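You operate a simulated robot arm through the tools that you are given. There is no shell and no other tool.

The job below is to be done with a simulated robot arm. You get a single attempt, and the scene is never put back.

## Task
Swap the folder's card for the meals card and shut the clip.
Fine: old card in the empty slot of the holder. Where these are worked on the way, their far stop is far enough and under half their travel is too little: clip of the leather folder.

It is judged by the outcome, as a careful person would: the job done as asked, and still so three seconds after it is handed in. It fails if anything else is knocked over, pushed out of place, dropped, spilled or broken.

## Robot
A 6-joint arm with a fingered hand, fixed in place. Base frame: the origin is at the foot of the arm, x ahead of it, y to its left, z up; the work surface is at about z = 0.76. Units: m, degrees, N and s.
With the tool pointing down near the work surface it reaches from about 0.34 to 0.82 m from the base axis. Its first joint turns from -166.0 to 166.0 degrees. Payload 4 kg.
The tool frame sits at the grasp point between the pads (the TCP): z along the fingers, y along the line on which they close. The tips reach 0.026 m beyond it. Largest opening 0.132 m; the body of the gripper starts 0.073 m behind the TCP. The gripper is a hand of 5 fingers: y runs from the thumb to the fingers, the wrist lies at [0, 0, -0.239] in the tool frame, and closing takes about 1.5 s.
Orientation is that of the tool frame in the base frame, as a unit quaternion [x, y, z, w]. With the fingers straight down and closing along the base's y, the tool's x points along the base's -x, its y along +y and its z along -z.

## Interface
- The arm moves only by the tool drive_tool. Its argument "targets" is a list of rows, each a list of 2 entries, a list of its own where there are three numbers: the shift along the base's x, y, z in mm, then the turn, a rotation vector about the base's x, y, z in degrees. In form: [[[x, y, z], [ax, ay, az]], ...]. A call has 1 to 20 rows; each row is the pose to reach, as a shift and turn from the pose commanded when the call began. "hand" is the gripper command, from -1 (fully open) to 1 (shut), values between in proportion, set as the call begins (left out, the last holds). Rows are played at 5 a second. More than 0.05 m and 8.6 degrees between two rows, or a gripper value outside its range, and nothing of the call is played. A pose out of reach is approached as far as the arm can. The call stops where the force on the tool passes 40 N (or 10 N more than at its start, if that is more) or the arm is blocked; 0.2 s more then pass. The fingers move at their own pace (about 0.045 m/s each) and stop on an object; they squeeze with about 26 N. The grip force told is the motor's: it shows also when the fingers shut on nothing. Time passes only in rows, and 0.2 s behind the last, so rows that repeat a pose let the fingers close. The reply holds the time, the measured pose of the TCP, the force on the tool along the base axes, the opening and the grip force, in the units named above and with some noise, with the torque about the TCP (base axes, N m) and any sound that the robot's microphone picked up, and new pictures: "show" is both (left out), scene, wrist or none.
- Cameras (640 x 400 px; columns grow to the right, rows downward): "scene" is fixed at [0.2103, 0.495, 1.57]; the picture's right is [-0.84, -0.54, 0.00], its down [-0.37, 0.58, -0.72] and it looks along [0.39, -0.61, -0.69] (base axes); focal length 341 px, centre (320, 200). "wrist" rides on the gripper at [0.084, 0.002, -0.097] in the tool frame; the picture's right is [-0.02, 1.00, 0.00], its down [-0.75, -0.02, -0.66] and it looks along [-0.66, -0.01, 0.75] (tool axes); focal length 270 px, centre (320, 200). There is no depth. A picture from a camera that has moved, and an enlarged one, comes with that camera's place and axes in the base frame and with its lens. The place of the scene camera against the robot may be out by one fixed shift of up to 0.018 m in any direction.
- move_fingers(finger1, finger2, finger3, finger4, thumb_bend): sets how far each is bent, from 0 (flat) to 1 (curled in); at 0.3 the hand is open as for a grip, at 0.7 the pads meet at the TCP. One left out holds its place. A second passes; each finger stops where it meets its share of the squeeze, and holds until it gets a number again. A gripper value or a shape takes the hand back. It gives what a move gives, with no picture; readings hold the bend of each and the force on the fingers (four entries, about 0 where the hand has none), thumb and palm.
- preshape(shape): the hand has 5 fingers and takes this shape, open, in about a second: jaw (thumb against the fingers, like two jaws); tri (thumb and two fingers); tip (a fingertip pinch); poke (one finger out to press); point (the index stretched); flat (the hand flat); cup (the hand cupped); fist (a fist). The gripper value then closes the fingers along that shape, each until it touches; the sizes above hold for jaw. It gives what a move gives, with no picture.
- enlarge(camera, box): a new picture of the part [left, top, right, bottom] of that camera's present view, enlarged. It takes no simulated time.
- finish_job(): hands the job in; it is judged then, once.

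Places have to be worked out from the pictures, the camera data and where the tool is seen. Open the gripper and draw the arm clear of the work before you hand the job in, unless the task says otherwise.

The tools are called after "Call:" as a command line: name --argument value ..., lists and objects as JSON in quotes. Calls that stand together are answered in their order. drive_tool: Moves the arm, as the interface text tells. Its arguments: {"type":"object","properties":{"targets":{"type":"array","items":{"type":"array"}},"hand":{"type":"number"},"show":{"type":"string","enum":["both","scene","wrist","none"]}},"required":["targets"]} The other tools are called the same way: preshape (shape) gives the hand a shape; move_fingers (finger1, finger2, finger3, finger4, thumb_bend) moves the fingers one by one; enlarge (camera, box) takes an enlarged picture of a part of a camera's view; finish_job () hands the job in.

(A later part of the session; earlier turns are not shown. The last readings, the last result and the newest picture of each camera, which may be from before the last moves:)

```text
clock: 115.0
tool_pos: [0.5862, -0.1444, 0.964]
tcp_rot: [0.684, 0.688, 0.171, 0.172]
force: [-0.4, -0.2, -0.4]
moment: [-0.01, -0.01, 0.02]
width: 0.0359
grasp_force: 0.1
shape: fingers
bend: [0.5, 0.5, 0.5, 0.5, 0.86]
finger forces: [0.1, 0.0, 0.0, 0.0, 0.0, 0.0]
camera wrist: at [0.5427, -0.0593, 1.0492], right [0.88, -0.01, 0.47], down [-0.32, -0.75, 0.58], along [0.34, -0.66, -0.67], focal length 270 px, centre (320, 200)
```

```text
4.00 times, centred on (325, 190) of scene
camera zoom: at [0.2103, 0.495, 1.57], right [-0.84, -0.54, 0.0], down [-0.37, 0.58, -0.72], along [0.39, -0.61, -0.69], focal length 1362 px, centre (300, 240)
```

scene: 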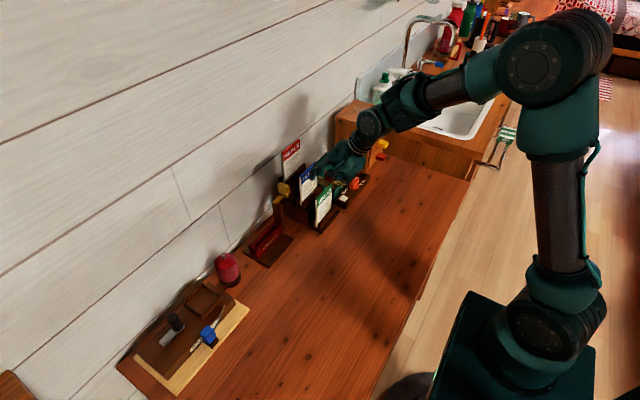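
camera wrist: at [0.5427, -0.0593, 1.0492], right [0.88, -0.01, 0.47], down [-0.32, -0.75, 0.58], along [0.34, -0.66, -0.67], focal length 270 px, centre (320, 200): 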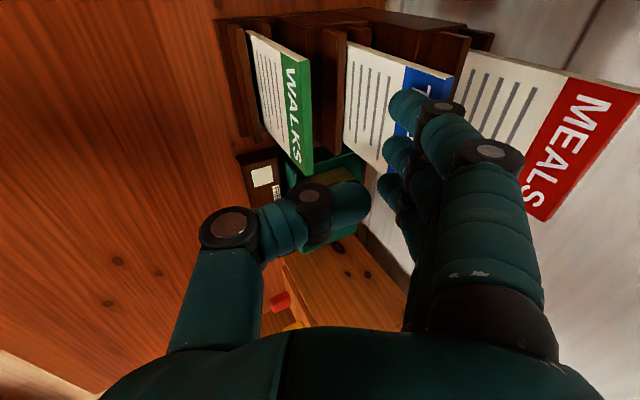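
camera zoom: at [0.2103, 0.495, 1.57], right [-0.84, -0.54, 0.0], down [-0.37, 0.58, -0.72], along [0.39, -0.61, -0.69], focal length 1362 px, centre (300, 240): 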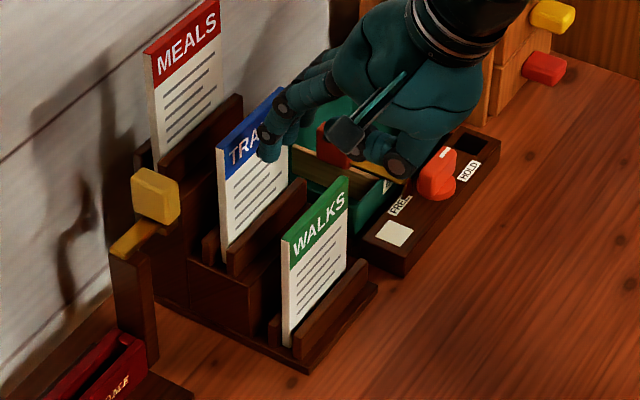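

WALKS now stands upright in the front slot like the others. I rise above the cards, lean back to 50°, and open the fingers slightly for MEALS.

Call:
drive_tool --targets '[[[0, 0, 35], [0, 0, 0]], [[0, 0, 70], [0, 0, 0]], [[0, 0, 105], [0, -5, 0]], [[10, -1, 115], [0, -11, 0]], [[25, -1, 115], [0, -17, 0]], [[40, -1, 115], [0, -22, 0]], [[55, -1, 112], [0, -22, 0]]]' --show "none"

Call:
move_fingers --finger1 0.44 --finger2 0.44 --finger3 0.44 --finger4 0.44 --thumb_bend 0.86

Call:
drive_tool --targets '[[[0, 0, 0], [0, 0, 0]]]' --show "both"

Call:
enlarge --camera "wrist" --box '[160, 0, 480, 240]'

```text
clock: 116.6
tool_pos: [0.6411, -0.1437, 1.0743]
tcp_rot: [0.639, 0.642, 0.298, 0.3]
force: [-0.3, -1.3, -0.4]
moment: [-0.02, 0.01, -0.01]
width: 0.0357
grasp_force: 0.1
shape: fingers
bend: [0.5, 0.5, 0.5, 0.5, 0.86]
finger forces: [0.1, 0.0, 0.0, 0.0, 0.0, 0.0]
```

```text
clock: 117.6
tool_pos: [0.6404, -0.145, 1.0743]
tcp_rot: [0.64, 0.642, 0.297, 0.3]
force: [-0.1, -0.6, -0.4]
moment: [0.0, -0.03, 0.02]
width: 0.0414
grasp_force: 0.1
shape: fingers
bend: [0.44, 0.44, 0.44, 0.44, 0.86]
finger forces: [0.1, 0.0, 0.0, 0.0, 0.1, 0.1]
```

```text
clock: 118.0
tool_pos: [0.6408, -0.1453, 1.0744]
tcp_rot: [0.639, 0.643, 0.297, 0.3]
force: [0.0, -0.3, 0.2]
moment: [-0.04, 0.0, 0.03]
width: 0.0414
grasp_force: 0.1
shape: fingers
bend: [0.44, 0.44, 0.44, 0.44, 0.86]
finger forces: [0.0, 0.1, 0.1, 0.0, 0.0, 0.1]
camera wrist: at [0.5672, -0.0587, 1.1377], right [0.64, -0.01, 0.77], down [-0.51, -0.75, 0.42], along [0.57, -0.66, -0.49], focal length 270 px, centre (320, 200)
```

scene: 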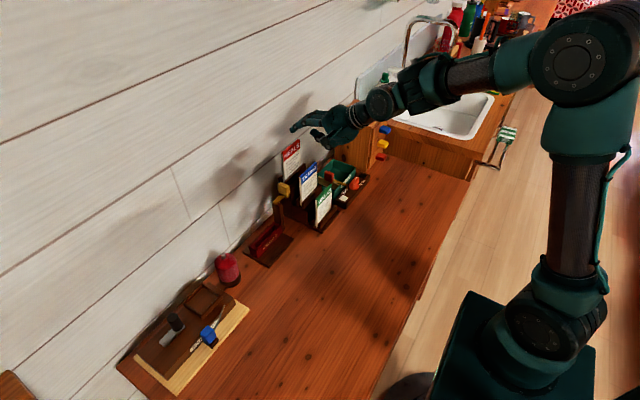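
wrist: 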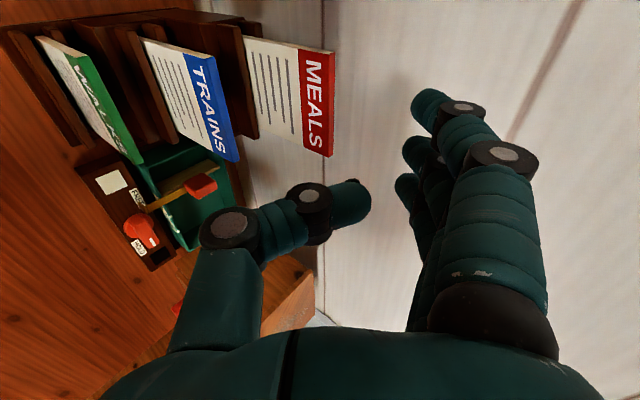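

```text
1.67 times, centred on (320, 120) of wrist
camera zoom: at [0.5672, -0.0587, 1.1377], right [0.64, -0.01, 0.77], down [-0.51, -0.75, 0.42], along [0.57, -0.66, -0.49], focal length 450 px, centre (320, 333)
```

zoom: 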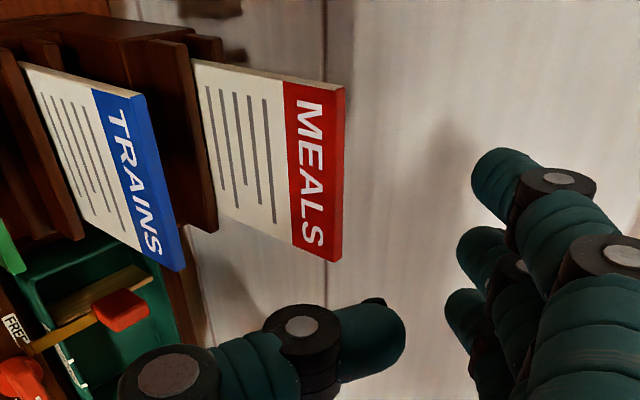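

MEALS stands at about x 0.733 (front), y centre -0.149, top z≈1.004. I move over it with thumb in front and fingers between card and wall, still above it.

Call:
drive_tool --targets '[[[20, 0, 0], [0, 0, 0]], [[40, 0, 0], [0, 0, 0]], [[62, -1, -10], [0, 0, 0]], [[62, -1, -25], [0, 0, 0]], [[62, -1, -40], [0, 0, 0]], [[62, -1, -40], [0, 0, 0]]]' --show "both"

Call:
enlarge --camera "wrist" --box '[160, 0, 480, 240]'

Call:
enlarge --camera "scene" --box '[260, 110, 360, 210]'

```text
clock: 119.4
tool_pos: [0.7018, -0.1467, 1.0337]
tcp_rot: [0.639, 0.643, 0.298, 0.3]
force: [-0.1, 0.1, 0.0]
moment: [0.01, 0.0, 0.03]
width: 0.0413
grasp_force: 0.1
shape: fingers
bend: [0.44, 0.44, 0.44, 0.44, 0.86]
finger forces: [0.1, 0.0, 0.1, 0.1, 0.0, 0.0]
camera wrist: at [0.6293, -0.061, 1.097], right [0.64, -0.01, 0.77], down [-0.51, -0.75, 0.42], along [0.57, -0.66, -0.49], focal length 270 px, centre (320, 200)
```

scene: 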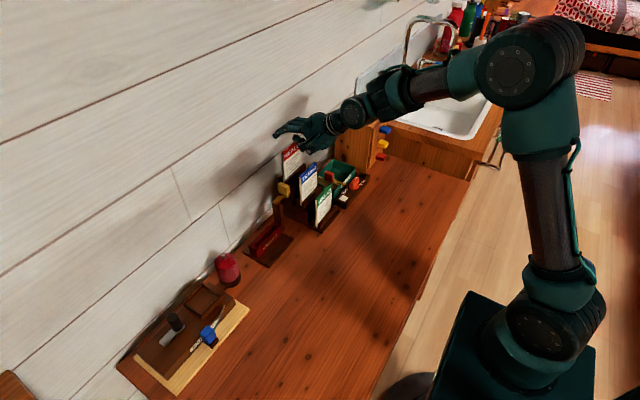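
wrist: 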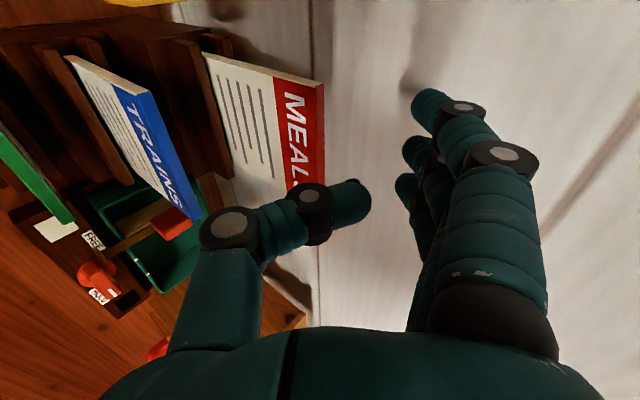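

```text
1.67 times, centred on (320, 120) of wrist
camera zoom: at [0.6293, -0.061, 1.097], right [0.64, -0.01, 0.77], down [-0.51, -0.75, 0.42], along [0.57, -0.66, -0.49], focal length 450 px, centre (320, 333)
```

zoom: 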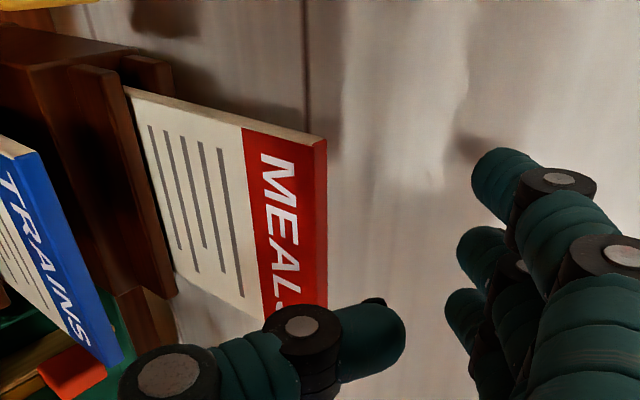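

```text
4.00 times, centred on (310, 160) of scene
camera zoom: at [0.2103, 0.495, 1.57], right [-0.84, -0.54, 0.0], down [-0.37, 0.58, -0.72], along [0.39, -0.61, -0.69], focal length 1362 px, centre (360, 360)
```

zoom: 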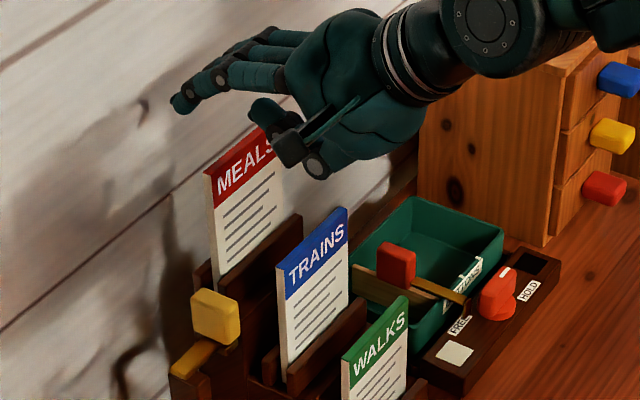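

The gap around MEALS looks right on both sides. I descend in two stages, watching TRAINS below the thumb.

Call:
drive_tool --targets '[[[0, 0, -10], [0, 0, 0]], [[0, 0, -20], [0, 0, 0]], [[0, 0, -26], [0, 0, 0]], [[0, 0, -26], [0, 0, 0]]]' --show "wrist"

Call:
enlarge --camera "wrist" --box '[160, 0, 480, 240]'

Call:
enlarge --camera "scene" --box '[260, 110, 360, 210]'

```text
clock: 120.4
tool_pos: [0.7019, -0.1467, 1.009]
tcp_rot: [0.639, 0.643, 0.298, 0.3]
force: [0.2, -0.2, -0.5]
moment: [-0.01, -0.05, 0.0]
width: 0.0414
grasp_force: 0.1
shape: fingers
bend: [0.44, 0.44, 0.44, 0.44, 0.86]
finger forces: [0.0, 0.0, 0.0, 0.0, 0.1, 0.0]
camera wrist: at [0.6291, -0.0612, 1.0714], right [0.64, -0.01, 0.77], down [-0.51, -0.75, 0.42], along [0.57, -0.66, -0.49], focal length 270 px, centre (320, 200)
```

wrist: 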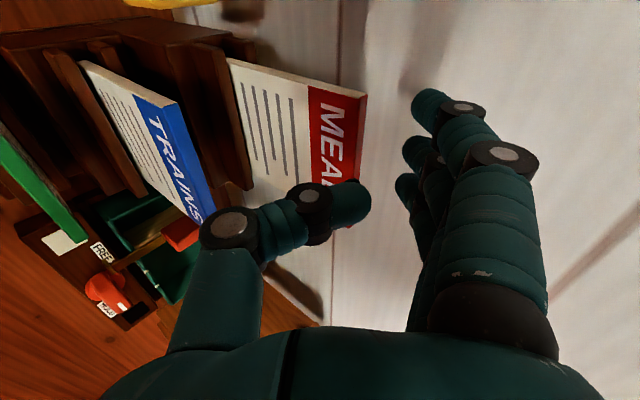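

```text
1.67 times, centred on (320, 120) of wrist
camera zoom: at [0.6291, -0.0612, 1.0714], right [0.64, -0.01, 0.77], down [-0.51, -0.75, 0.42], along [0.57, -0.66, -0.49], focal length 450 px, centre (320, 333)
```

zoom: 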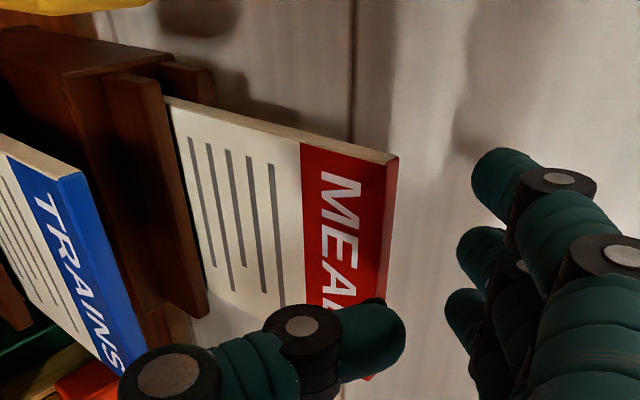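

```text
4.00 times, centred on (310, 160) of scene
camera zoom: at [0.2103, 0.495, 1.57], right [-0.84, -0.54, 0.0], down [-0.37, 0.58, -0.72], along [0.39, -0.61, -0.69], focal length 1362 px, centre (360, 360)
```

zoom: 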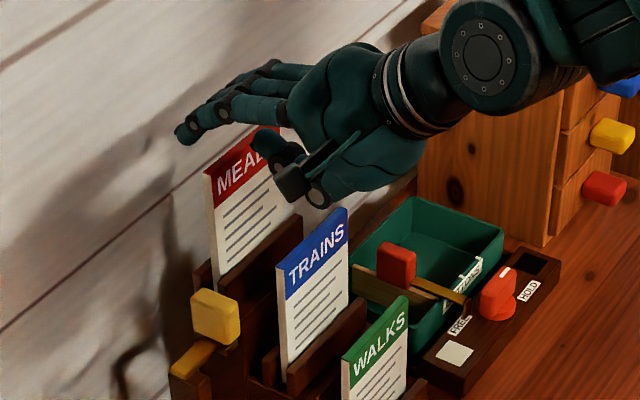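

Call:
drive_tool --targets '[[[0, 0, -8], [0, 0, 0]], [[0, 0, -16], [0, 0, 0]], [[0, 0, -21], [0, 0, 0]], [[0, 0, -21], [0, 0, 0]]]' --show "wrist"

Call:
enlarge --camera "wrist" --box '[160, 40, 480, 240]'

Call:
enlarge --camera "scene" --box '[260, 110, 360, 210]'

```text
clock: 121.4
tool_pos: [0.702, -0.1468, 0.9864]
tcp_rot: [0.639, 0.643, 0.298, 0.301]
force: [-1.6, 0.1, 0.4]
moment: [0.0, -0.02, 0.0]
width: 0.0415
grasp_force: 0.0
shape: fingers
bend: [0.44, 0.44, 0.44, 0.44, 0.86]
finger forces: [0.0, 0.0, 0.0, 0.0, 0.0, 0.0]
camera wrist: at [0.6294, -0.0617, 1.0497], right [0.64, -0.01, 0.77], down [-0.51, -0.75, 0.42], along [0.57, -0.66, -0.49], focal length 270 px, centre (320, 200)
```

wrist: 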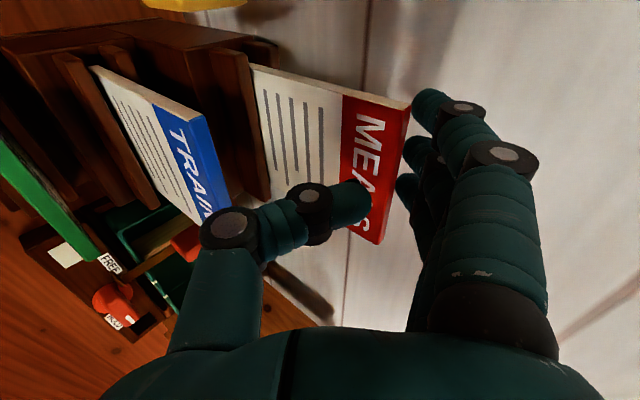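

```text
2.00 times, centred on (320, 140) of wrist
camera zoom: at [0.6294, -0.0617, 1.0497], right [0.64, -0.01, 0.77], down [-0.51, -0.75, 0.42], along [0.57, -0.66, -0.49], focal length 541 px, centre (320, 320)
```

zoom: 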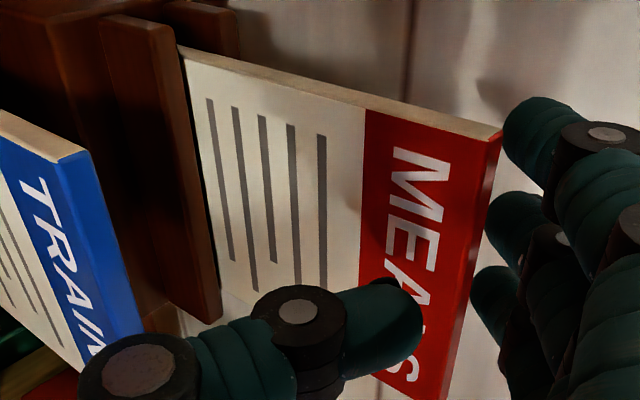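

```text
4.00 times, centred on (310, 160) of scene
camera zoom: at [0.2103, 0.495, 1.57], right [-0.84, -0.54, 0.0], down [-0.37, 0.58, -0.72], along [0.39, -0.61, -0.69], focal length 1362 px, centre (360, 360)
```

zoom: 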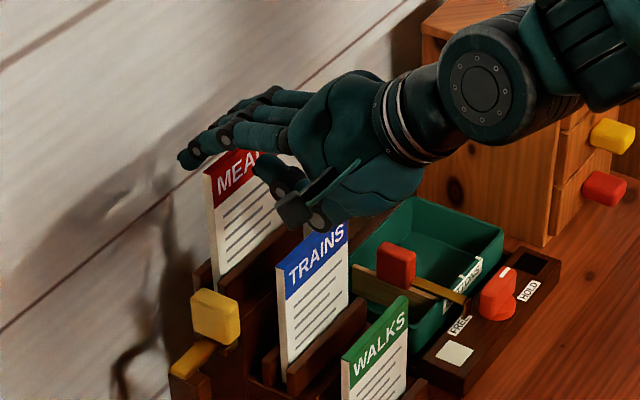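

Geometry matches the earlier grasp. I ease forward until the thumb meets MEALS.

Call:
drive_tool --targets '[[[2, 0, 0], [0, 0, 0]], [[4, 0, 0], [0, 0, 0]], [[5, 0, 0], [0, 0, 0]]]' --show "none"

Call:
move_fingers --finger1 0.55 --finger2 0.55 --finger3 0.55 --finger4 0.55

Call:
enlarge --camera "wrist" --box '[160, 40, 480, 240]'

```text
clock: 122.2
tool_pos: [0.7075, -0.1466, 0.9877]
tcp_rot: [0.639, 0.643, 0.298, 0.3]
force: [-0.3, 0.6, 0.5]
moment: [-0.03, -0.02, 0.0]
width: 0.0414
grasp_force: 0.0
shape: fingers
bend: [0.44, 0.44, 0.44, 0.44, 0.86]
finger forces: [0.0, 0.0, 0.1, 0.1, 0.0, 0.1]
```

```text
clock: 123.2
tool_pos: [0.708, -0.1468, 0.9887]
tcp_rot: [0.638, 0.643, 0.299, 0.3]
force: [0.0, -0.7, -0.1]
moment: [-0.03, -0.01, -0.01]
width: 0.0321
grasp_force: 1.4
shape: fingers
bend: [0.54, 0.54, 0.54, 0.55, 0.86]
finger forces: [0.4, 0.3, 0.3, 0.2, 1.2, 0.1]
```

```text
2.00 times, centred on (320, 140) of wrist
camera zoom: at [0.6344, -0.0613, 1.0508], right [0.64, -0.01, 0.77], down [-0.51, -0.75, 0.42], along [0.57, -0.66, -0.49], focal length 541 px, centre (320, 320)
```

zoom: 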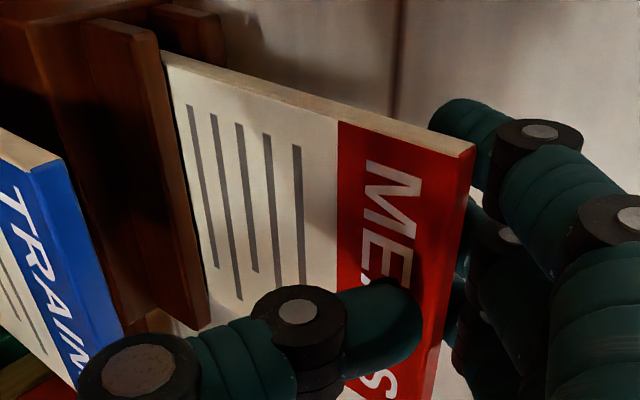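

Light contact on both sides. I tighten moderately, then lift a few mm and tighten fully.

Call:
move_fingers --finger1 0.59 --finger2 0.59 --finger3 0.59 --finger4 0.59

Call:
drive_tool --targets '[[[0, 0, 3], [0, 0, 0]], [[0, 0, 6], [0, 0, 0]]]' --show "wrist"

Call:
enlarge --camera "wrist" --box '[160, 40, 480, 240]'

Call:
enlarge --camera "scene" --box '[260, 110, 360, 210]'

```text
clock: 124.2
tool_pos: [0.7082, -0.1465, 0.9886]
tcp_rot: [0.639, 0.643, 0.298, 0.299]
force: [-0.6, 0.0, 6.6]
moment: [0.0, -0.08, -0.01]
width: 0.0314
grasp_force: 9.9
shape: fingers
bend: [0.56, 0.56, 0.56, 0.57, 0.87]
finger forces: [2.6, 2.6, 2.5, 2.4, 8.9, 0.0]
```

```text
clock: 124.8
tool_pos: [0.7072, -0.1473, 0.9941]
tcp_rot: [0.639, 0.643, 0.298, 0.299]
force: [-0.3, 0.5, -0.8]
moment: [-0.02, 0.07, -0.03]
width: 0.031
grasp_force: 9.3
shape: fingers
bend: [0.57, 0.57, 0.57, 0.57, 0.86]
finger forces: [2.4, 2.3, 2.2, 2.0, 9.9, 0.0]
camera wrist: at [0.6342, -0.0617, 1.0564], right [0.64, -0.01, 0.77], down [-0.51, -0.75, 0.42], along [0.57, -0.66, -0.49], focal length 270 px, centre (320, 200)
```

wrist: 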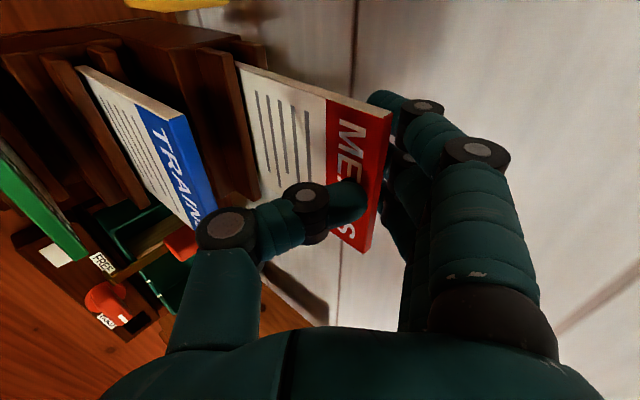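

```text
2.00 times, centred on (320, 140) of wrist
camera zoom: at [0.6342, -0.0617, 1.0564], right [0.64, -0.01, 0.77], down [-0.51, -0.75, 0.42], along [0.57, -0.66, -0.49], focal length 541 px, centre (320, 320)
```

zoom: 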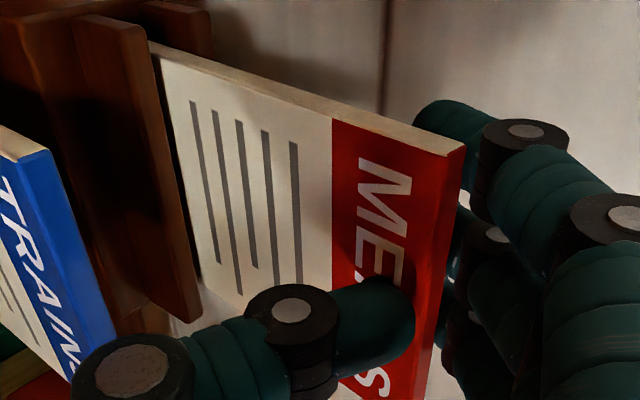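

```text
4.00 times, centred on (310, 160) of scene
camera zoom: at [0.2103, 0.495, 1.57], right [-0.84, -0.54, 0.0], down [-0.37, 0.58, -0.72], along [0.39, -0.61, -0.69], focal length 1362 px, centre (360, 360)
```

zoom: 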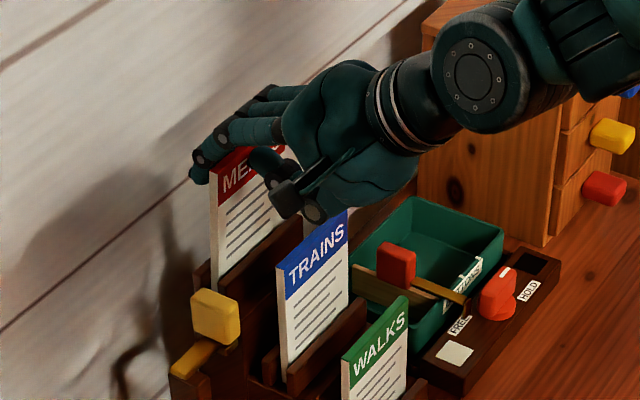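

MEALS is following the hand. I tighten the fingers and lift further in steps.

Call:
move_fingers --finger1 0.63 --finger2 0.63 --finger3 0.63 --finger4 0.63

Call:
drive_tool --targets '[[[0, 0, 4], [0, 0, 0]], [[0, 0, 8], [0, 0, 0]], [[0, 0, 12], [0, 0, 0]]]' --show "wrist"

Call:
enlarge --camera "wrist" --box '[160, 40, 480, 240]'

Call:
enlarge --camera "scene" --box '[260, 110, 360, 210]'

```text
clock: 125.8
tool_pos: [0.7073, -0.146, 0.9933]
tcp_rot: [0.639, 0.643, 0.298, 0.3]
force: [-1.3, 0.5, -0.3]
moment: [-0.01, 0.16, -0.02]
width: 0.0301
grasp_force: 21.0
shape: fingers
bend: [0.58, 0.59, 0.59, 0.59, 0.87]
finger forces: [5.1, 5.0, 4.9, 4.8, 21.8, 0.0]
```

```text
clock: 126.6
tool_pos: [0.7071, -0.1466, 1.006]
tcp_rot: [0.639, 0.643, 0.297, 0.3]
force: [-1.2, 0.0, -0.3]
moment: [0.02, 0.21, 0.0]
width: 0.0299
grasp_force: 21.6
shape: fingers
bend: [0.59, 0.59, 0.59, 0.59, 0.87]
finger forces: [5.1, 4.9, 4.8, 4.9, 22.1, 0.0]
camera wrist: at [0.634, -0.0608, 1.0686], right [0.64, -0.01, 0.77], down [-0.51, -0.75, 0.42], along [0.57, -0.66, -0.49], focal length 270 px, centre (320, 200)
```

wrist: 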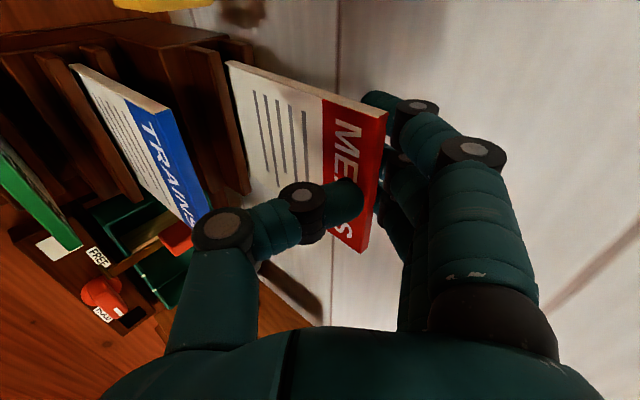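

```text
2.00 times, centred on (320, 140) of wrist
camera zoom: at [0.634, -0.0608, 1.0686], right [0.64, -0.01, 0.77], down [-0.51, -0.75, 0.42], along [0.57, -0.66, -0.49], focal length 541 px, centre (320, 320)
```

zoom: 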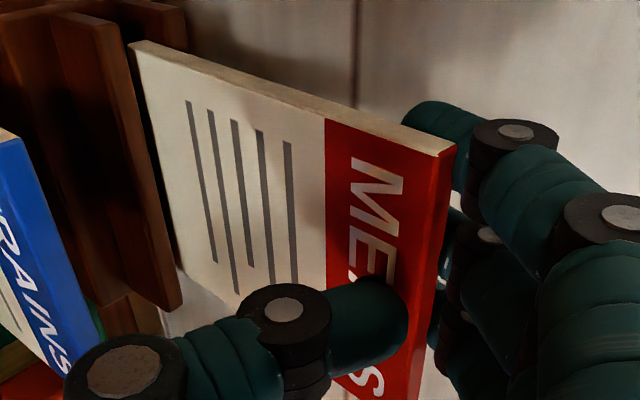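

```text
4.00 times, centred on (310, 160) of scene
camera zoom: at [0.2103, 0.495, 1.57], right [-0.84, -0.54, 0.0], down [-0.37, 0.58, -0.72], along [0.39, -0.61, -0.69], focal length 1362 px, centre (360, 360)
```

zoom: 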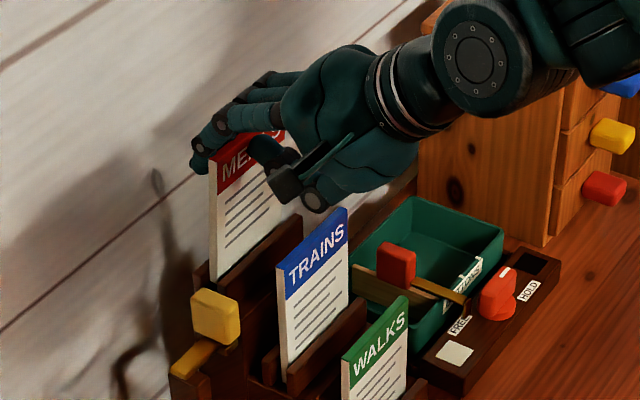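

Call:
drive_tool --targets '[[[0, 0, 4], [0, 0, 0]], [[0, 0, 8], [0, 0, 0]], [[0, 0, 12], [0, 0, 0]], [[-1, 0, 16], [0, 0, 0]], [[-2, 0, 20], [0, 0, 0]], [[-3, 0, 24], [0, 0, 0]]]' --show "wrist"

Call:
enlarge --camera "wrist" --box '[160, 40, 480, 240]'

Call:
enlarge --camera "scene" --box '[260, 110, 360, 210]'

```text
clock: 128.0
tool_pos: [0.704, -0.1457, 1.0302]
tcp_rot: [0.639, 0.642, 0.297, 0.3]
force: [-0.8, -0.4, -0.7]
moment: [0.01, 0.03, -0.02]
width: 0.0287
grasp_force: 13.1
shape: fingers
bend: [0.6, 0.6, 0.6, 0.6, 0.86]
finger forces: [3.3, 3.2, 3.3, 3.1, 13.0, 0.1]
camera wrist: at [0.6307, -0.0597, 1.0925], right [0.64, -0.01, 0.77], down [-0.51, -0.75, 0.42], along [0.57, -0.66, -0.49], focal length 270 px, centre (320, 200)
```

wrist: 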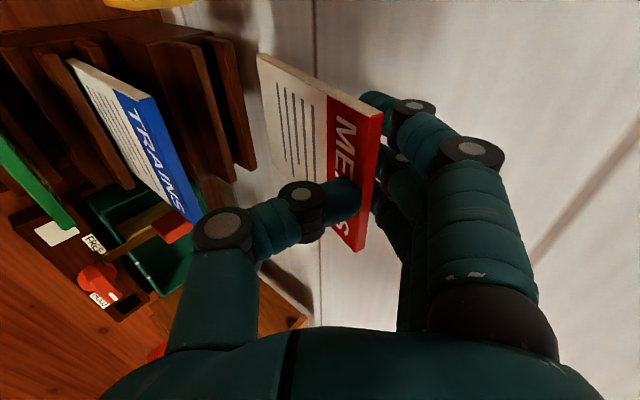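

```text
2.00 times, centred on (320, 140) of wrist
camera zoom: at [0.6307, -0.0597, 1.0925], right [0.64, -0.01, 0.77], down [-0.51, -0.75, 0.42], along [0.57, -0.66, -0.49], focal length 541 px, centre (320, 320)
```

zoom: 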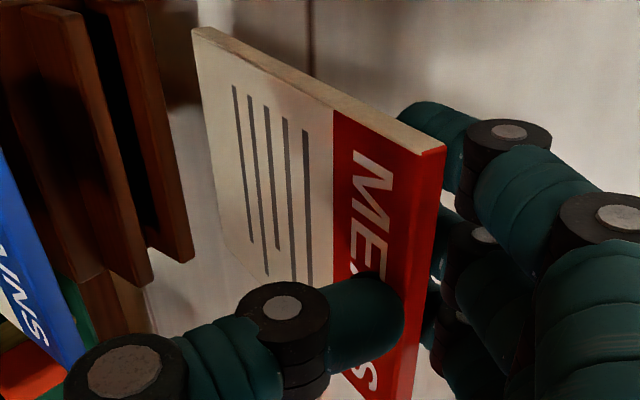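

```text
4.00 times, centred on (310, 160) of scene
camera zoom: at [0.2103, 0.495, 1.57], right [-0.84, -0.54, 0.0], down [-0.37, 0.58, -0.72], along [0.39, -0.61, -0.69], focal length 1362 px, centre (360, 360)
```

zoom: 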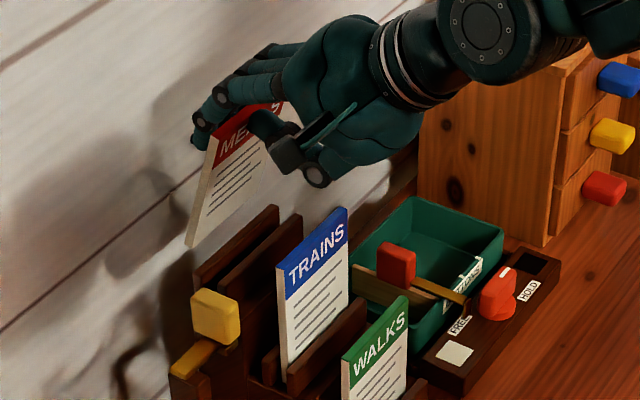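

MEALS is free of its slot and stable in the pinch. I tighten, then raise and move away from the wall.

Call:
move_fingers --finger1 0.66 --finger2 0.66 --finger3 0.66 --finger4 0.66

Call:
drive_tool --targets '[[[0, 0, 10], [0, 0, 0]], [[-8, 0, 25], [0, 0, 0]], [[-20, 0, 35], [0, 0, 0]], [[-32, 0, 40], [0, 0, 0]], [[-32, 0, 40], [0, 0, 0]]]' --show "wrist"

Call:
enlarge --camera "wrist" --box '[160, 40, 480, 240]'

```text
clock: 129.0
tool_pos: [0.7037, -0.1452, 1.0298]
tcp_rot: [0.639, 0.642, 0.298, 0.299]
force: [0.5, -0.2, -0.3]
moment: [-0.01, 0.02, -0.03]
width: 0.0283
grasp_force: 20.1
shape: fingers
bend: [0.6, 0.6, 0.6, 0.6, 0.86]
finger forces: [5.1, 5.1, 5.0, 5.1, 20.4, 0.0]
```

```text
clock: 130.2
tool_pos: [0.6727, -0.1457, 1.0693]
tcp_rot: [0.639, 0.643, 0.297, 0.3]
force: [-0.2, -0.3, -0.6]
moment: [0.0, 0.0, 0.0]
width: 0.0286
grasp_force: 20.0
shape: fingers
bend: [0.6, 0.6, 0.6, 0.6, 0.86]
finger forces: [5.1, 5.0, 5.0, 5.0, 20.2, 0.1]
camera wrist: at [0.5993, -0.0602, 1.1319], right [0.64, -0.01, 0.77], down [-0.51, -0.75, 0.42], along [0.57, -0.66, -0.49], focal length 270 px, centre (320, 200)
```

wrist: 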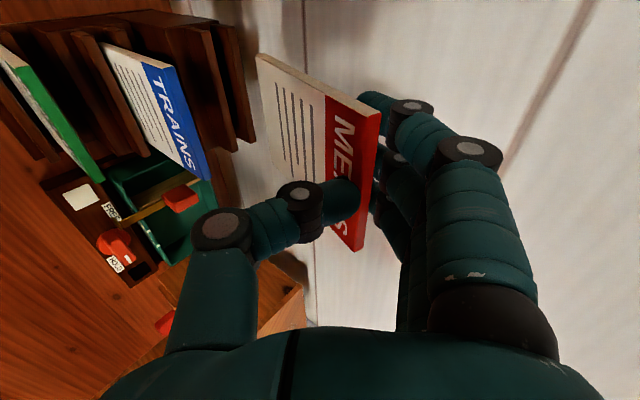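

```text
2.00 times, centred on (320, 140) of wrist
camera zoom: at [0.5993, -0.0602, 1.1319], right [0.64, -0.01, 0.77], down [-0.51, -0.75, 0.42], along [0.57, -0.66, -0.49], focal length 541 px, centre (320, 320)
```

zoom: 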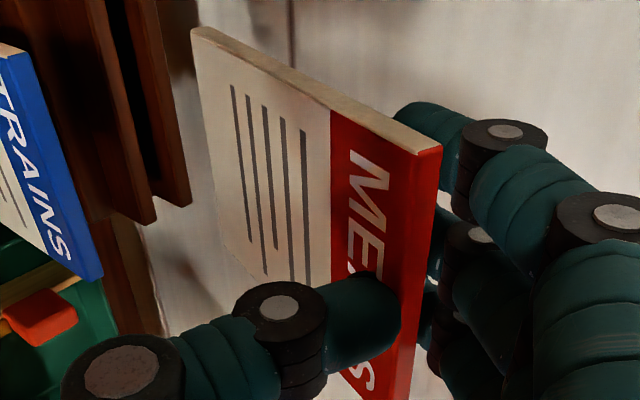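

MEALS would be vertical at about 33° lean. I straighten it and carry it over to above the folder at safe height.

Call:
drive_tool --targets '[[[3, 0, 2], [0, 4.5, 0]], [[6, 0, 4], [0, 9, 0]], [[10, 0, 5], [0, 13.5, 0]], [[14, 0, 5], [0, 17, 0]], [[14, 0, 5], [0, 17, 0]]]' --show "none"

Call:
drive_tool --targets '[[[0, 35, 0], [0, 0, 0]], [[0, 70, 0], [0, 0, 0]], [[0, 105, 0], [0, 0, 0]], [[0, 140, 0], [0, 0, 0]], [[0, 170, 0], [0, 0, 0]], [[0, 184, 0], [0, 0, 0]], [[0, 184, 0], [0, 0, 0]]]' --show "both"

Call:
enlarge --camera "wrist" --box '[160, 0, 480, 200]'

Call:
enlarge --camera "scene" --box '[220, 130, 340, 270]'

```text
clock: 131.4
tool_pos: [0.6862, -0.1463, 1.0746]
tcp_rot: [0.676, 0.68, 0.199, 0.201]
force: [0.2, 0.1, -0.2]
moment: [0.01, 0.0, 0.01]
width: 0.0283
grasp_force: 19.3
shape: fingers
bend: [0.6, 0.6, 0.6, 0.6, 0.86]
finger forces: [4.9, 5.0, 4.9, 4.9, 19.7, 0.0]
```

```text
clock: 133.0
tool_pos: [0.6879, 0.0377, 1.0729]
tcp_rot: [0.676, 0.68, 0.2, 0.202]
force: [-0.6, 0.0, 0.4]
moment: [0.04, -0.03, 0.01]
width: 0.0284
grasp_force: 19.7
shape: fingers
bend: [0.6, 0.6, 0.6, 0.6, 0.86]
finger forces: [4.9, 4.9, 4.9, 4.9, 19.4, 0.1]
camera wrist: at [0.6357, 0.1233, 1.1552], right [0.84, -0.01, 0.54], down [-0.37, -0.75, 0.55], along [0.4, -0.66, -0.64], focal length 270 px, centre (320, 200)
```

scene: 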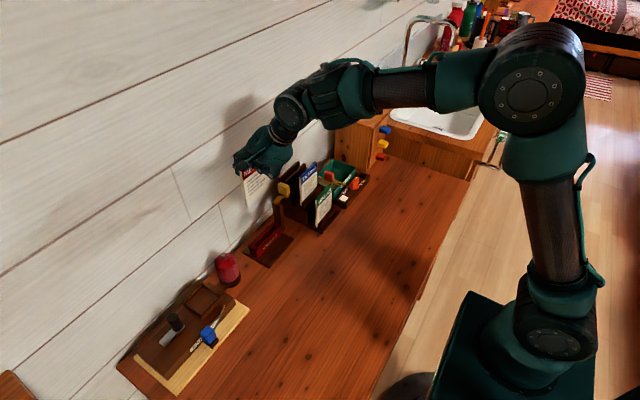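
wrist: 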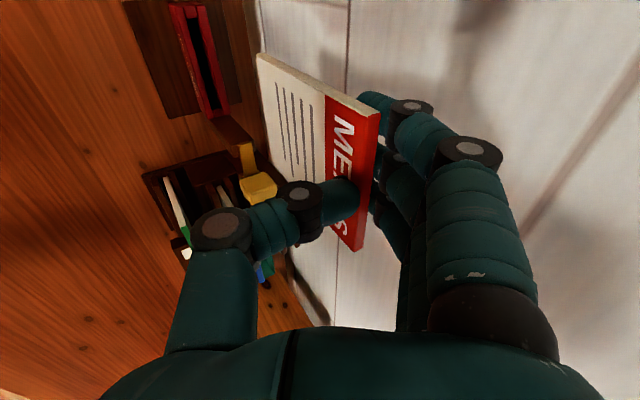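

```text
2.00 times, centred on (320, 100) of wrist
camera zoom: at [0.6357, 0.1233, 1.1552], right [0.84, -0.01, 0.54], down [-0.37, -0.75, 0.55], along [0.4, -0.66, -0.64], focal length 541 px, centre (320, 400)
```

zoom: 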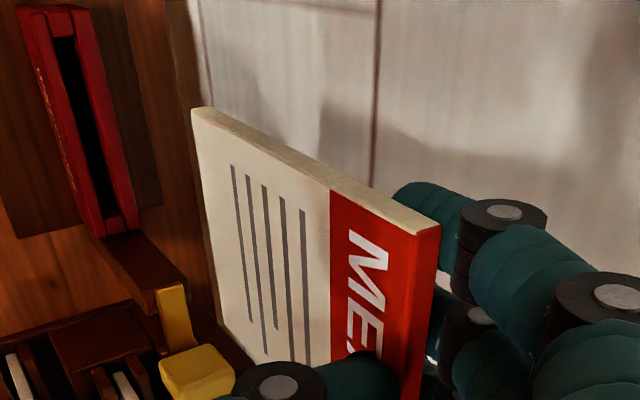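

```text
2.86 times, centred on (280, 200) of scene
camera zoom: at [0.2103, 0.495, 1.57], right [-0.84, -0.54, 0.0], down [-0.37, 0.58, -0.72], along [0.39, -0.61, -0.69], focal length 973 px, centre (434, 200)
```

zoom: 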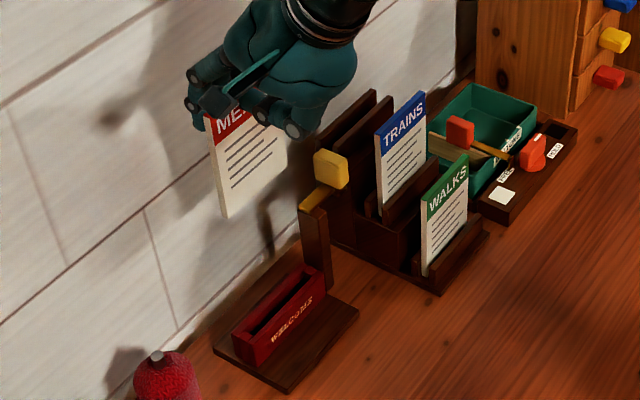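

MEALS hangs vertically over the folder. I lower it to about 40 mm above the pocket and measure the slot relative to the card.

Call:
drive_tool --targets '[[[0, 0, -30], [0, 0, 0]], [[0, 0, -60], [0, 0, 0]], [[0, 0, -90], [0, 0, 0]], [[0, 0, -115], [0, 0, 0]], [[0, 0, -130], [0, 0, 0]], [[0, 0, -130], [0, 0, 0]]]' --show "wrist"

Call:
enlarge --camera "wrist" --box '[160, 0, 400, 180]'

Call:
enlarge --camera "scene" --box '[220, 160, 320, 270]'

```text
clock: 134.4
tool_pos: [0.6876, 0.0369, 0.9428]
tcp_rot: [0.676, 0.68, 0.201, 0.202]
force: [0.8, -0.2, -0.7]
moment: [0.01, 0.01, -0.01]
width: 0.0284
grasp_force: 18.6
shape: fingers
bend: [0.6, 0.6, 0.6, 0.6, 0.86]
finger forces: [4.8, 4.8, 4.8, 4.8, 19.1, 0.1]
camera wrist: at [0.636, 0.122, 1.0237], right [0.84, -0.01, 0.54], down [-0.37, -0.75, 0.55], along [0.4, -0.66, -0.64], focal length 270 px, centre (320, 200)
```

wrist: 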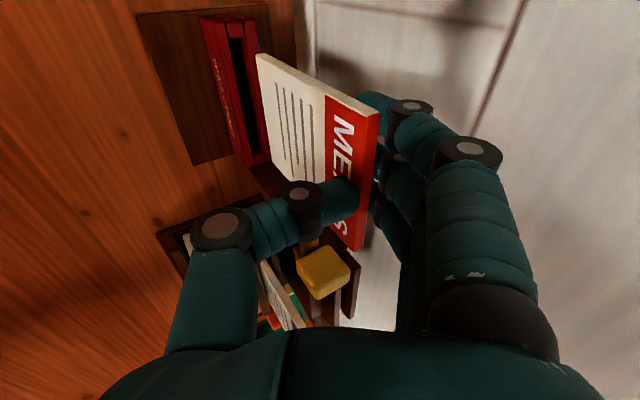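

```text
2.22 times, centred on (280, 90) of wrist
camera zoom: at [0.636, 0.122, 1.0237], right [0.84, -0.01, 0.54], down [-0.37, -0.75, 0.55], along [0.4, -0.66, -0.64], focal length 601 px, centre (409, 444)
```

zoom: 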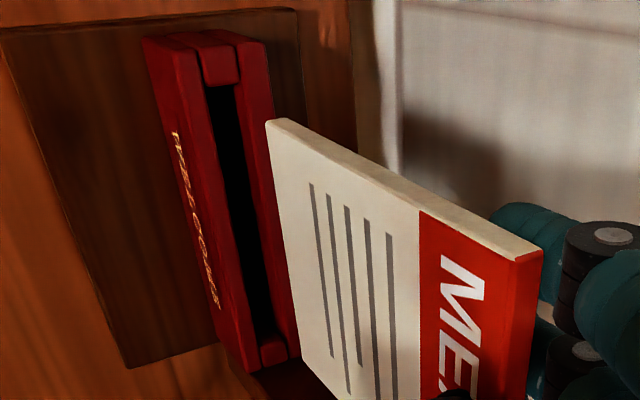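

```text
3.64 times, centred on (270, 215) of scene
camera zoom: at [0.2103, 0.495, 1.57], right [-0.84, -0.54, 0.0], down [-0.37, 0.58, -0.72], along [0.39, -0.61, -0.69], focal length 1239 px, centre (502, 146)
```

zoom: 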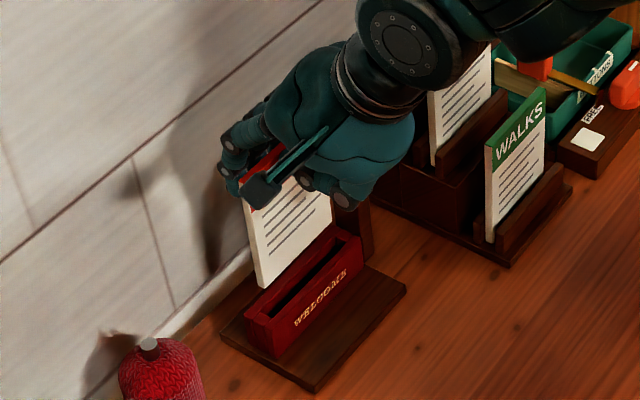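

The slot (closed at its ends) is about x 0.7005–0.711, y -0.0115–0.082, and the card's lower edge is at x≈0.704–0.710, y≈-0.007–0.079. I lower until just above the pocket to check with little parallax.

Call:
drive_tool --targets '[[[0, 0, -10], [0, 0, 0]], [[0, 0, -20], [0, 0, 0]], [[0, 0, -28], [0, 0, 0]], [[0, 0, -28], [0, 0, 0]]]' --show "wrist"

Call:
enlarge --camera "wrist" --box '[180, 0, 340, 160]'

Call:
enlarge --camera "scene" --box '[225, 180, 305, 260]'

```text
clock: 135.4
tool_pos: [0.6859, 0.0367, 0.9157]
tcp_rot: [0.675, 0.679, 0.202, 0.204]
force: [0.1, 0.4, 20.1]
moment: [0.0, -0.58, 0.0]
width: 0.0295
grasp_force: 20.2
shape: fingers
bend: [0.6, 0.6, 0.6, 0.6, 0.88]
finger forces: [5.2, 5.2, 5.2, 5.2, 19.9, 0.0]
camera wrist: at [0.6347, 0.1216, 0.9971], right [0.84, -0.01, 0.55], down [-0.37, -0.75, 0.54], along [0.41, -0.66, -0.63], focal length 270 px, centre (320, 200)
```

wrist: 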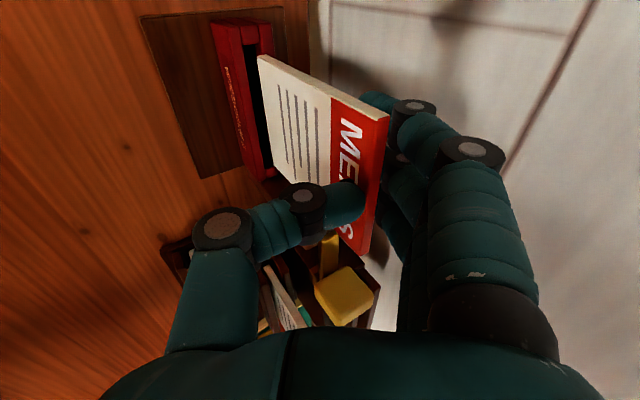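

```text
2.50 times, centred on (260, 80) of wrist
camera zoom: at [0.6347, 0.1216, 0.9971], right [0.84, -0.01, 0.55], down [-0.37, -0.75, 0.54], along [0.41, -0.66, -0.63], focal length 676 px, centre (470, 500)
```

zoom: 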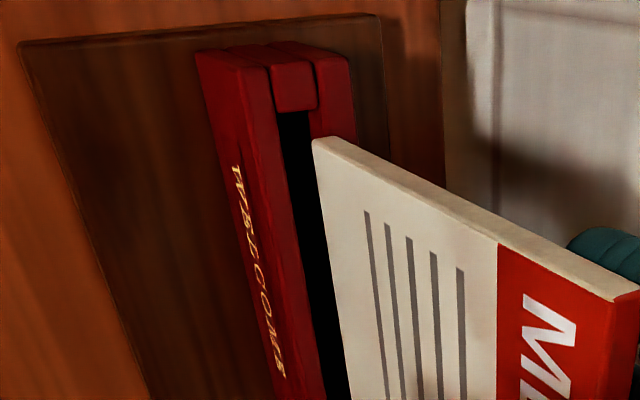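

```text
5.00 times, centred on (265, 220) of scene
camera zoom: at [0.2103, 0.495, 1.57], right [-0.84, -0.54, 0.0], down [-0.37, 0.58, -0.72], along [0.39, -0.61, -0.69], focal length 1703 px, centre (595, 100)
```

zoom: 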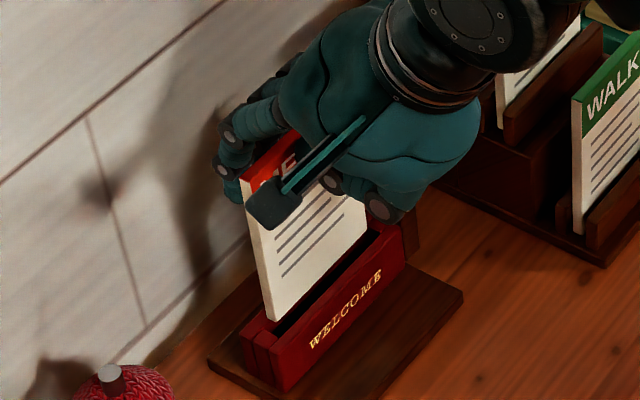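

Contact (20 N): the card's edge is resting on the pocket's back plate, so the card is too far toward the wall. I lift off and re-measure.

Call:
drive_tool --targets '[[[0, 0, 5], [0, 0, 0]], [[0, 0, 10], [0, 0, 0]], [[0, 0, 10], [0, 0, 0]]]' --show "wrist"

Call:
enlarge --camera "wrist" --box '[180, 0, 340, 160]'

Call:
enlarge --camera "wrist" --box '[160, 40, 480, 240]'

Call:
enlarge --camera "scene" --box '[225, 180, 305, 260]'

```text
clock: 136.2
tool_pos: [0.6851, 0.0367, 0.925]
tcp_rot: [0.676, 0.68, 0.2, 0.201]
force: [0.4, -0.6, 0.2]
moment: [0.03, 0.01, 0.04]
width: 0.0288
grasp_force: 23.2
shape: fingers
bend: [0.6, 0.6, 0.6, 0.6, 0.87]
finger forces: [5.8, 5.8, 5.9, 5.9, 23.5, 0.0]
camera wrist: at [0.6341, 0.1232, 1.006], right [0.84, -0.01, 0.54], down [-0.37, -0.75, 0.55], along [0.4, -0.66, -0.64], focal length 270 px, centre (320, 200)
```

wrist: 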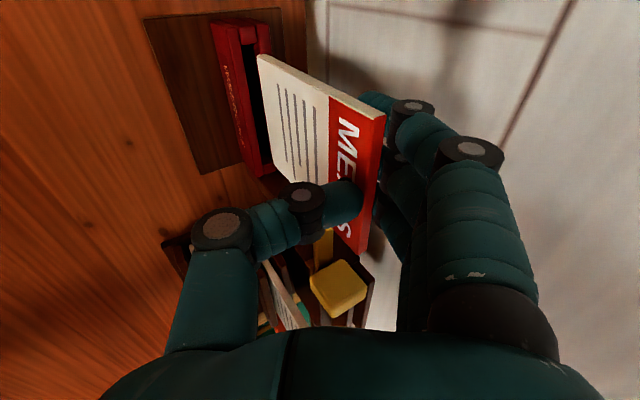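

```text
2.50 times, centred on (260, 80) of wrist
camera zoom: at [0.6341, 0.1232, 1.006], right [0.84, -0.01, 0.54], down [-0.37, -0.75, 0.55], along [0.4, -0.66, -0.64], focal length 676 px, centre (470, 500)
```

zoom: 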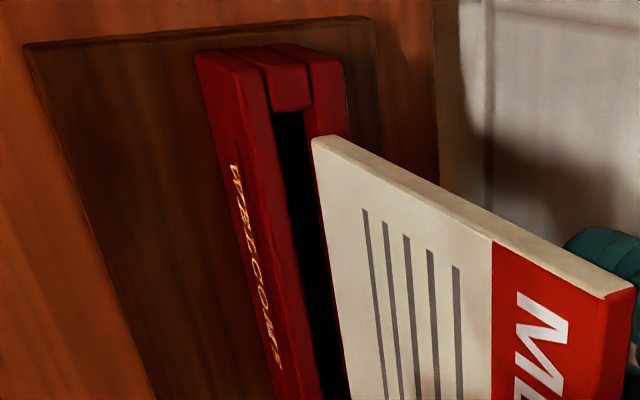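

```text
2.00 times, centred on (320, 140) of wrist
camera zoom: at [0.6341, 0.1232, 1.006], right [0.84, -0.01, 0.54], down [-0.37, -0.75, 0.55], along [0.4, -0.66, -0.64], focal length 541 px, centre (320, 320)
```

zoom: 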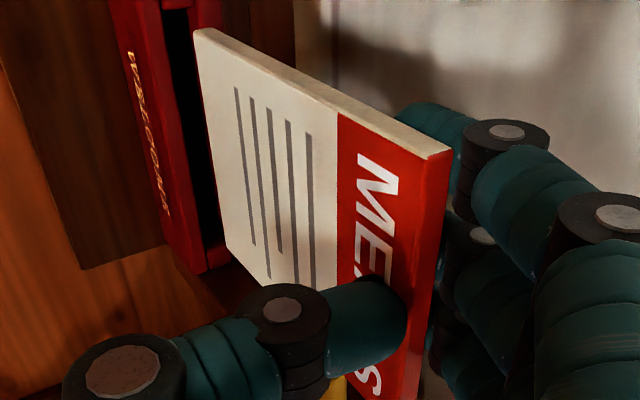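

```text
5.00 times, centred on (265, 220) of scene
camera zoom: at [0.2103, 0.495, 1.57], right [-0.84, -0.54, 0.0], down [-0.37, 0.58, -0.72], along [0.39, -0.61, -0.69], focal length 1703 px, centre (595, 100)
```

zoom: 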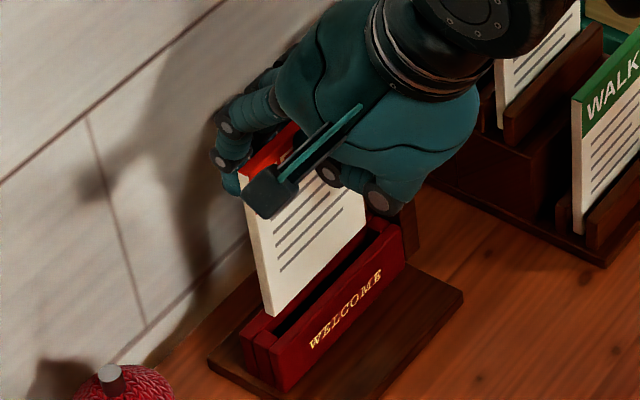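

Relative to the slot the card must move about 3.7 mm toward the robot and ~2 mm to +y. I apply that and lower in small steps, watching the vertical force.

Call:
drive_tool --targets '[[[-2, 1, 0], [0, 0, 0]], [[-3.7, 2, 0], [0, 0, 0]], [[-3.7, 2, -3], [0, 0, 0]], [[-3.7, 2, -5], [0, 0, 0]]]' --show "wrist"

Call:
enlarge --camera "wrist" --box '[180, 0, 340, 160]'

Call:
enlarge --camera "scene" --box '[225, 180, 305, 260]'

```text
clock: 137.2
tool_pos: [0.6826, 0.0397, 0.9201]
tcp_rot: [0.677, 0.679, 0.2, 0.202]
force: [0.2, -0.1, -0.8]
moment: [0.02, 0.01, 0.01]
width: 0.0288
grasp_force: 23.5
shape: fingers
bend: [0.6, 0.6, 0.6, 0.6, 0.87]
finger forces: [5.7, 5.8, 5.8, 5.8, 23.3, 0.0]
camera wrist: at [0.6308, 0.1248, 1.0021], right [0.84, -0.01, 0.54], down [-0.37, -0.75, 0.55], along [0.4, -0.66, -0.64], focal length 270 px, centre (320, 200)
```

wrist: 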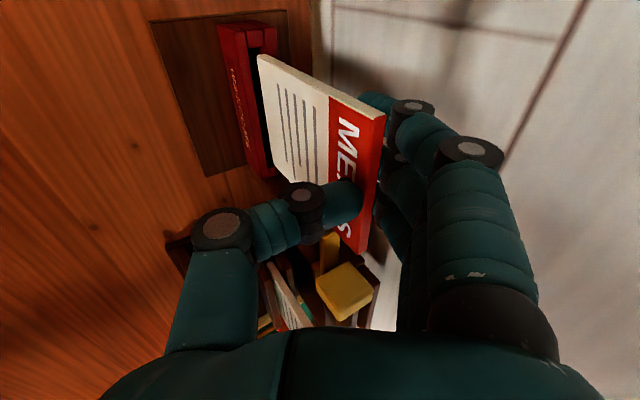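

```text
2.50 times, centred on (260, 80) of wrist
camera zoom: at [0.6308, 0.1248, 1.0021], right [0.84, -0.01, 0.54], down [-0.37, -0.75, 0.55], along [0.4, -0.66, -0.64], focal length 676 px, centre (470, 500)
```

zoom: 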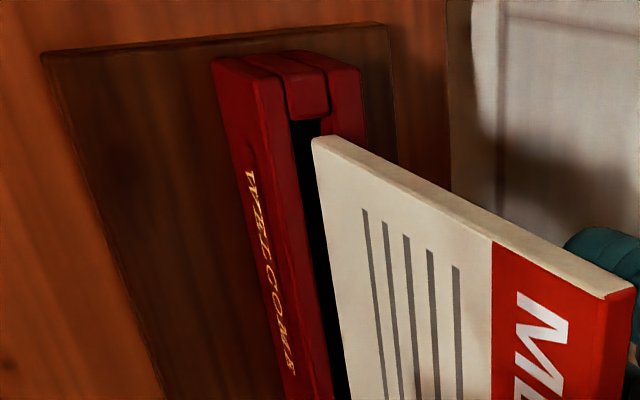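

```text
5.00 times, centred on (265, 220) of scene
camera zoom: at [0.2103, 0.495, 1.57], right [-0.84, -0.54, 0.0], down [-0.37, 0.58, -0.72], along [0.39, -0.61, -0.69], focal length 1703 px, centre (595, 100)
```

zoom: 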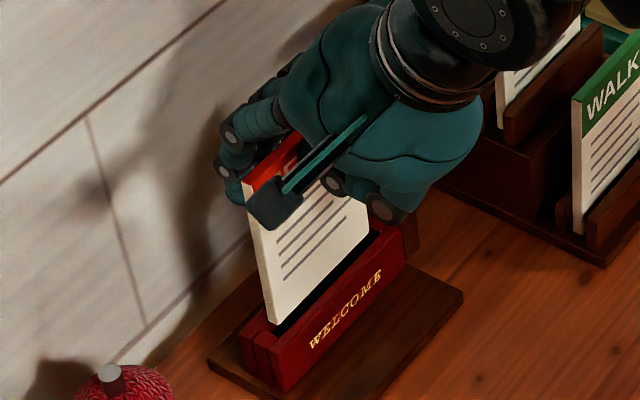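

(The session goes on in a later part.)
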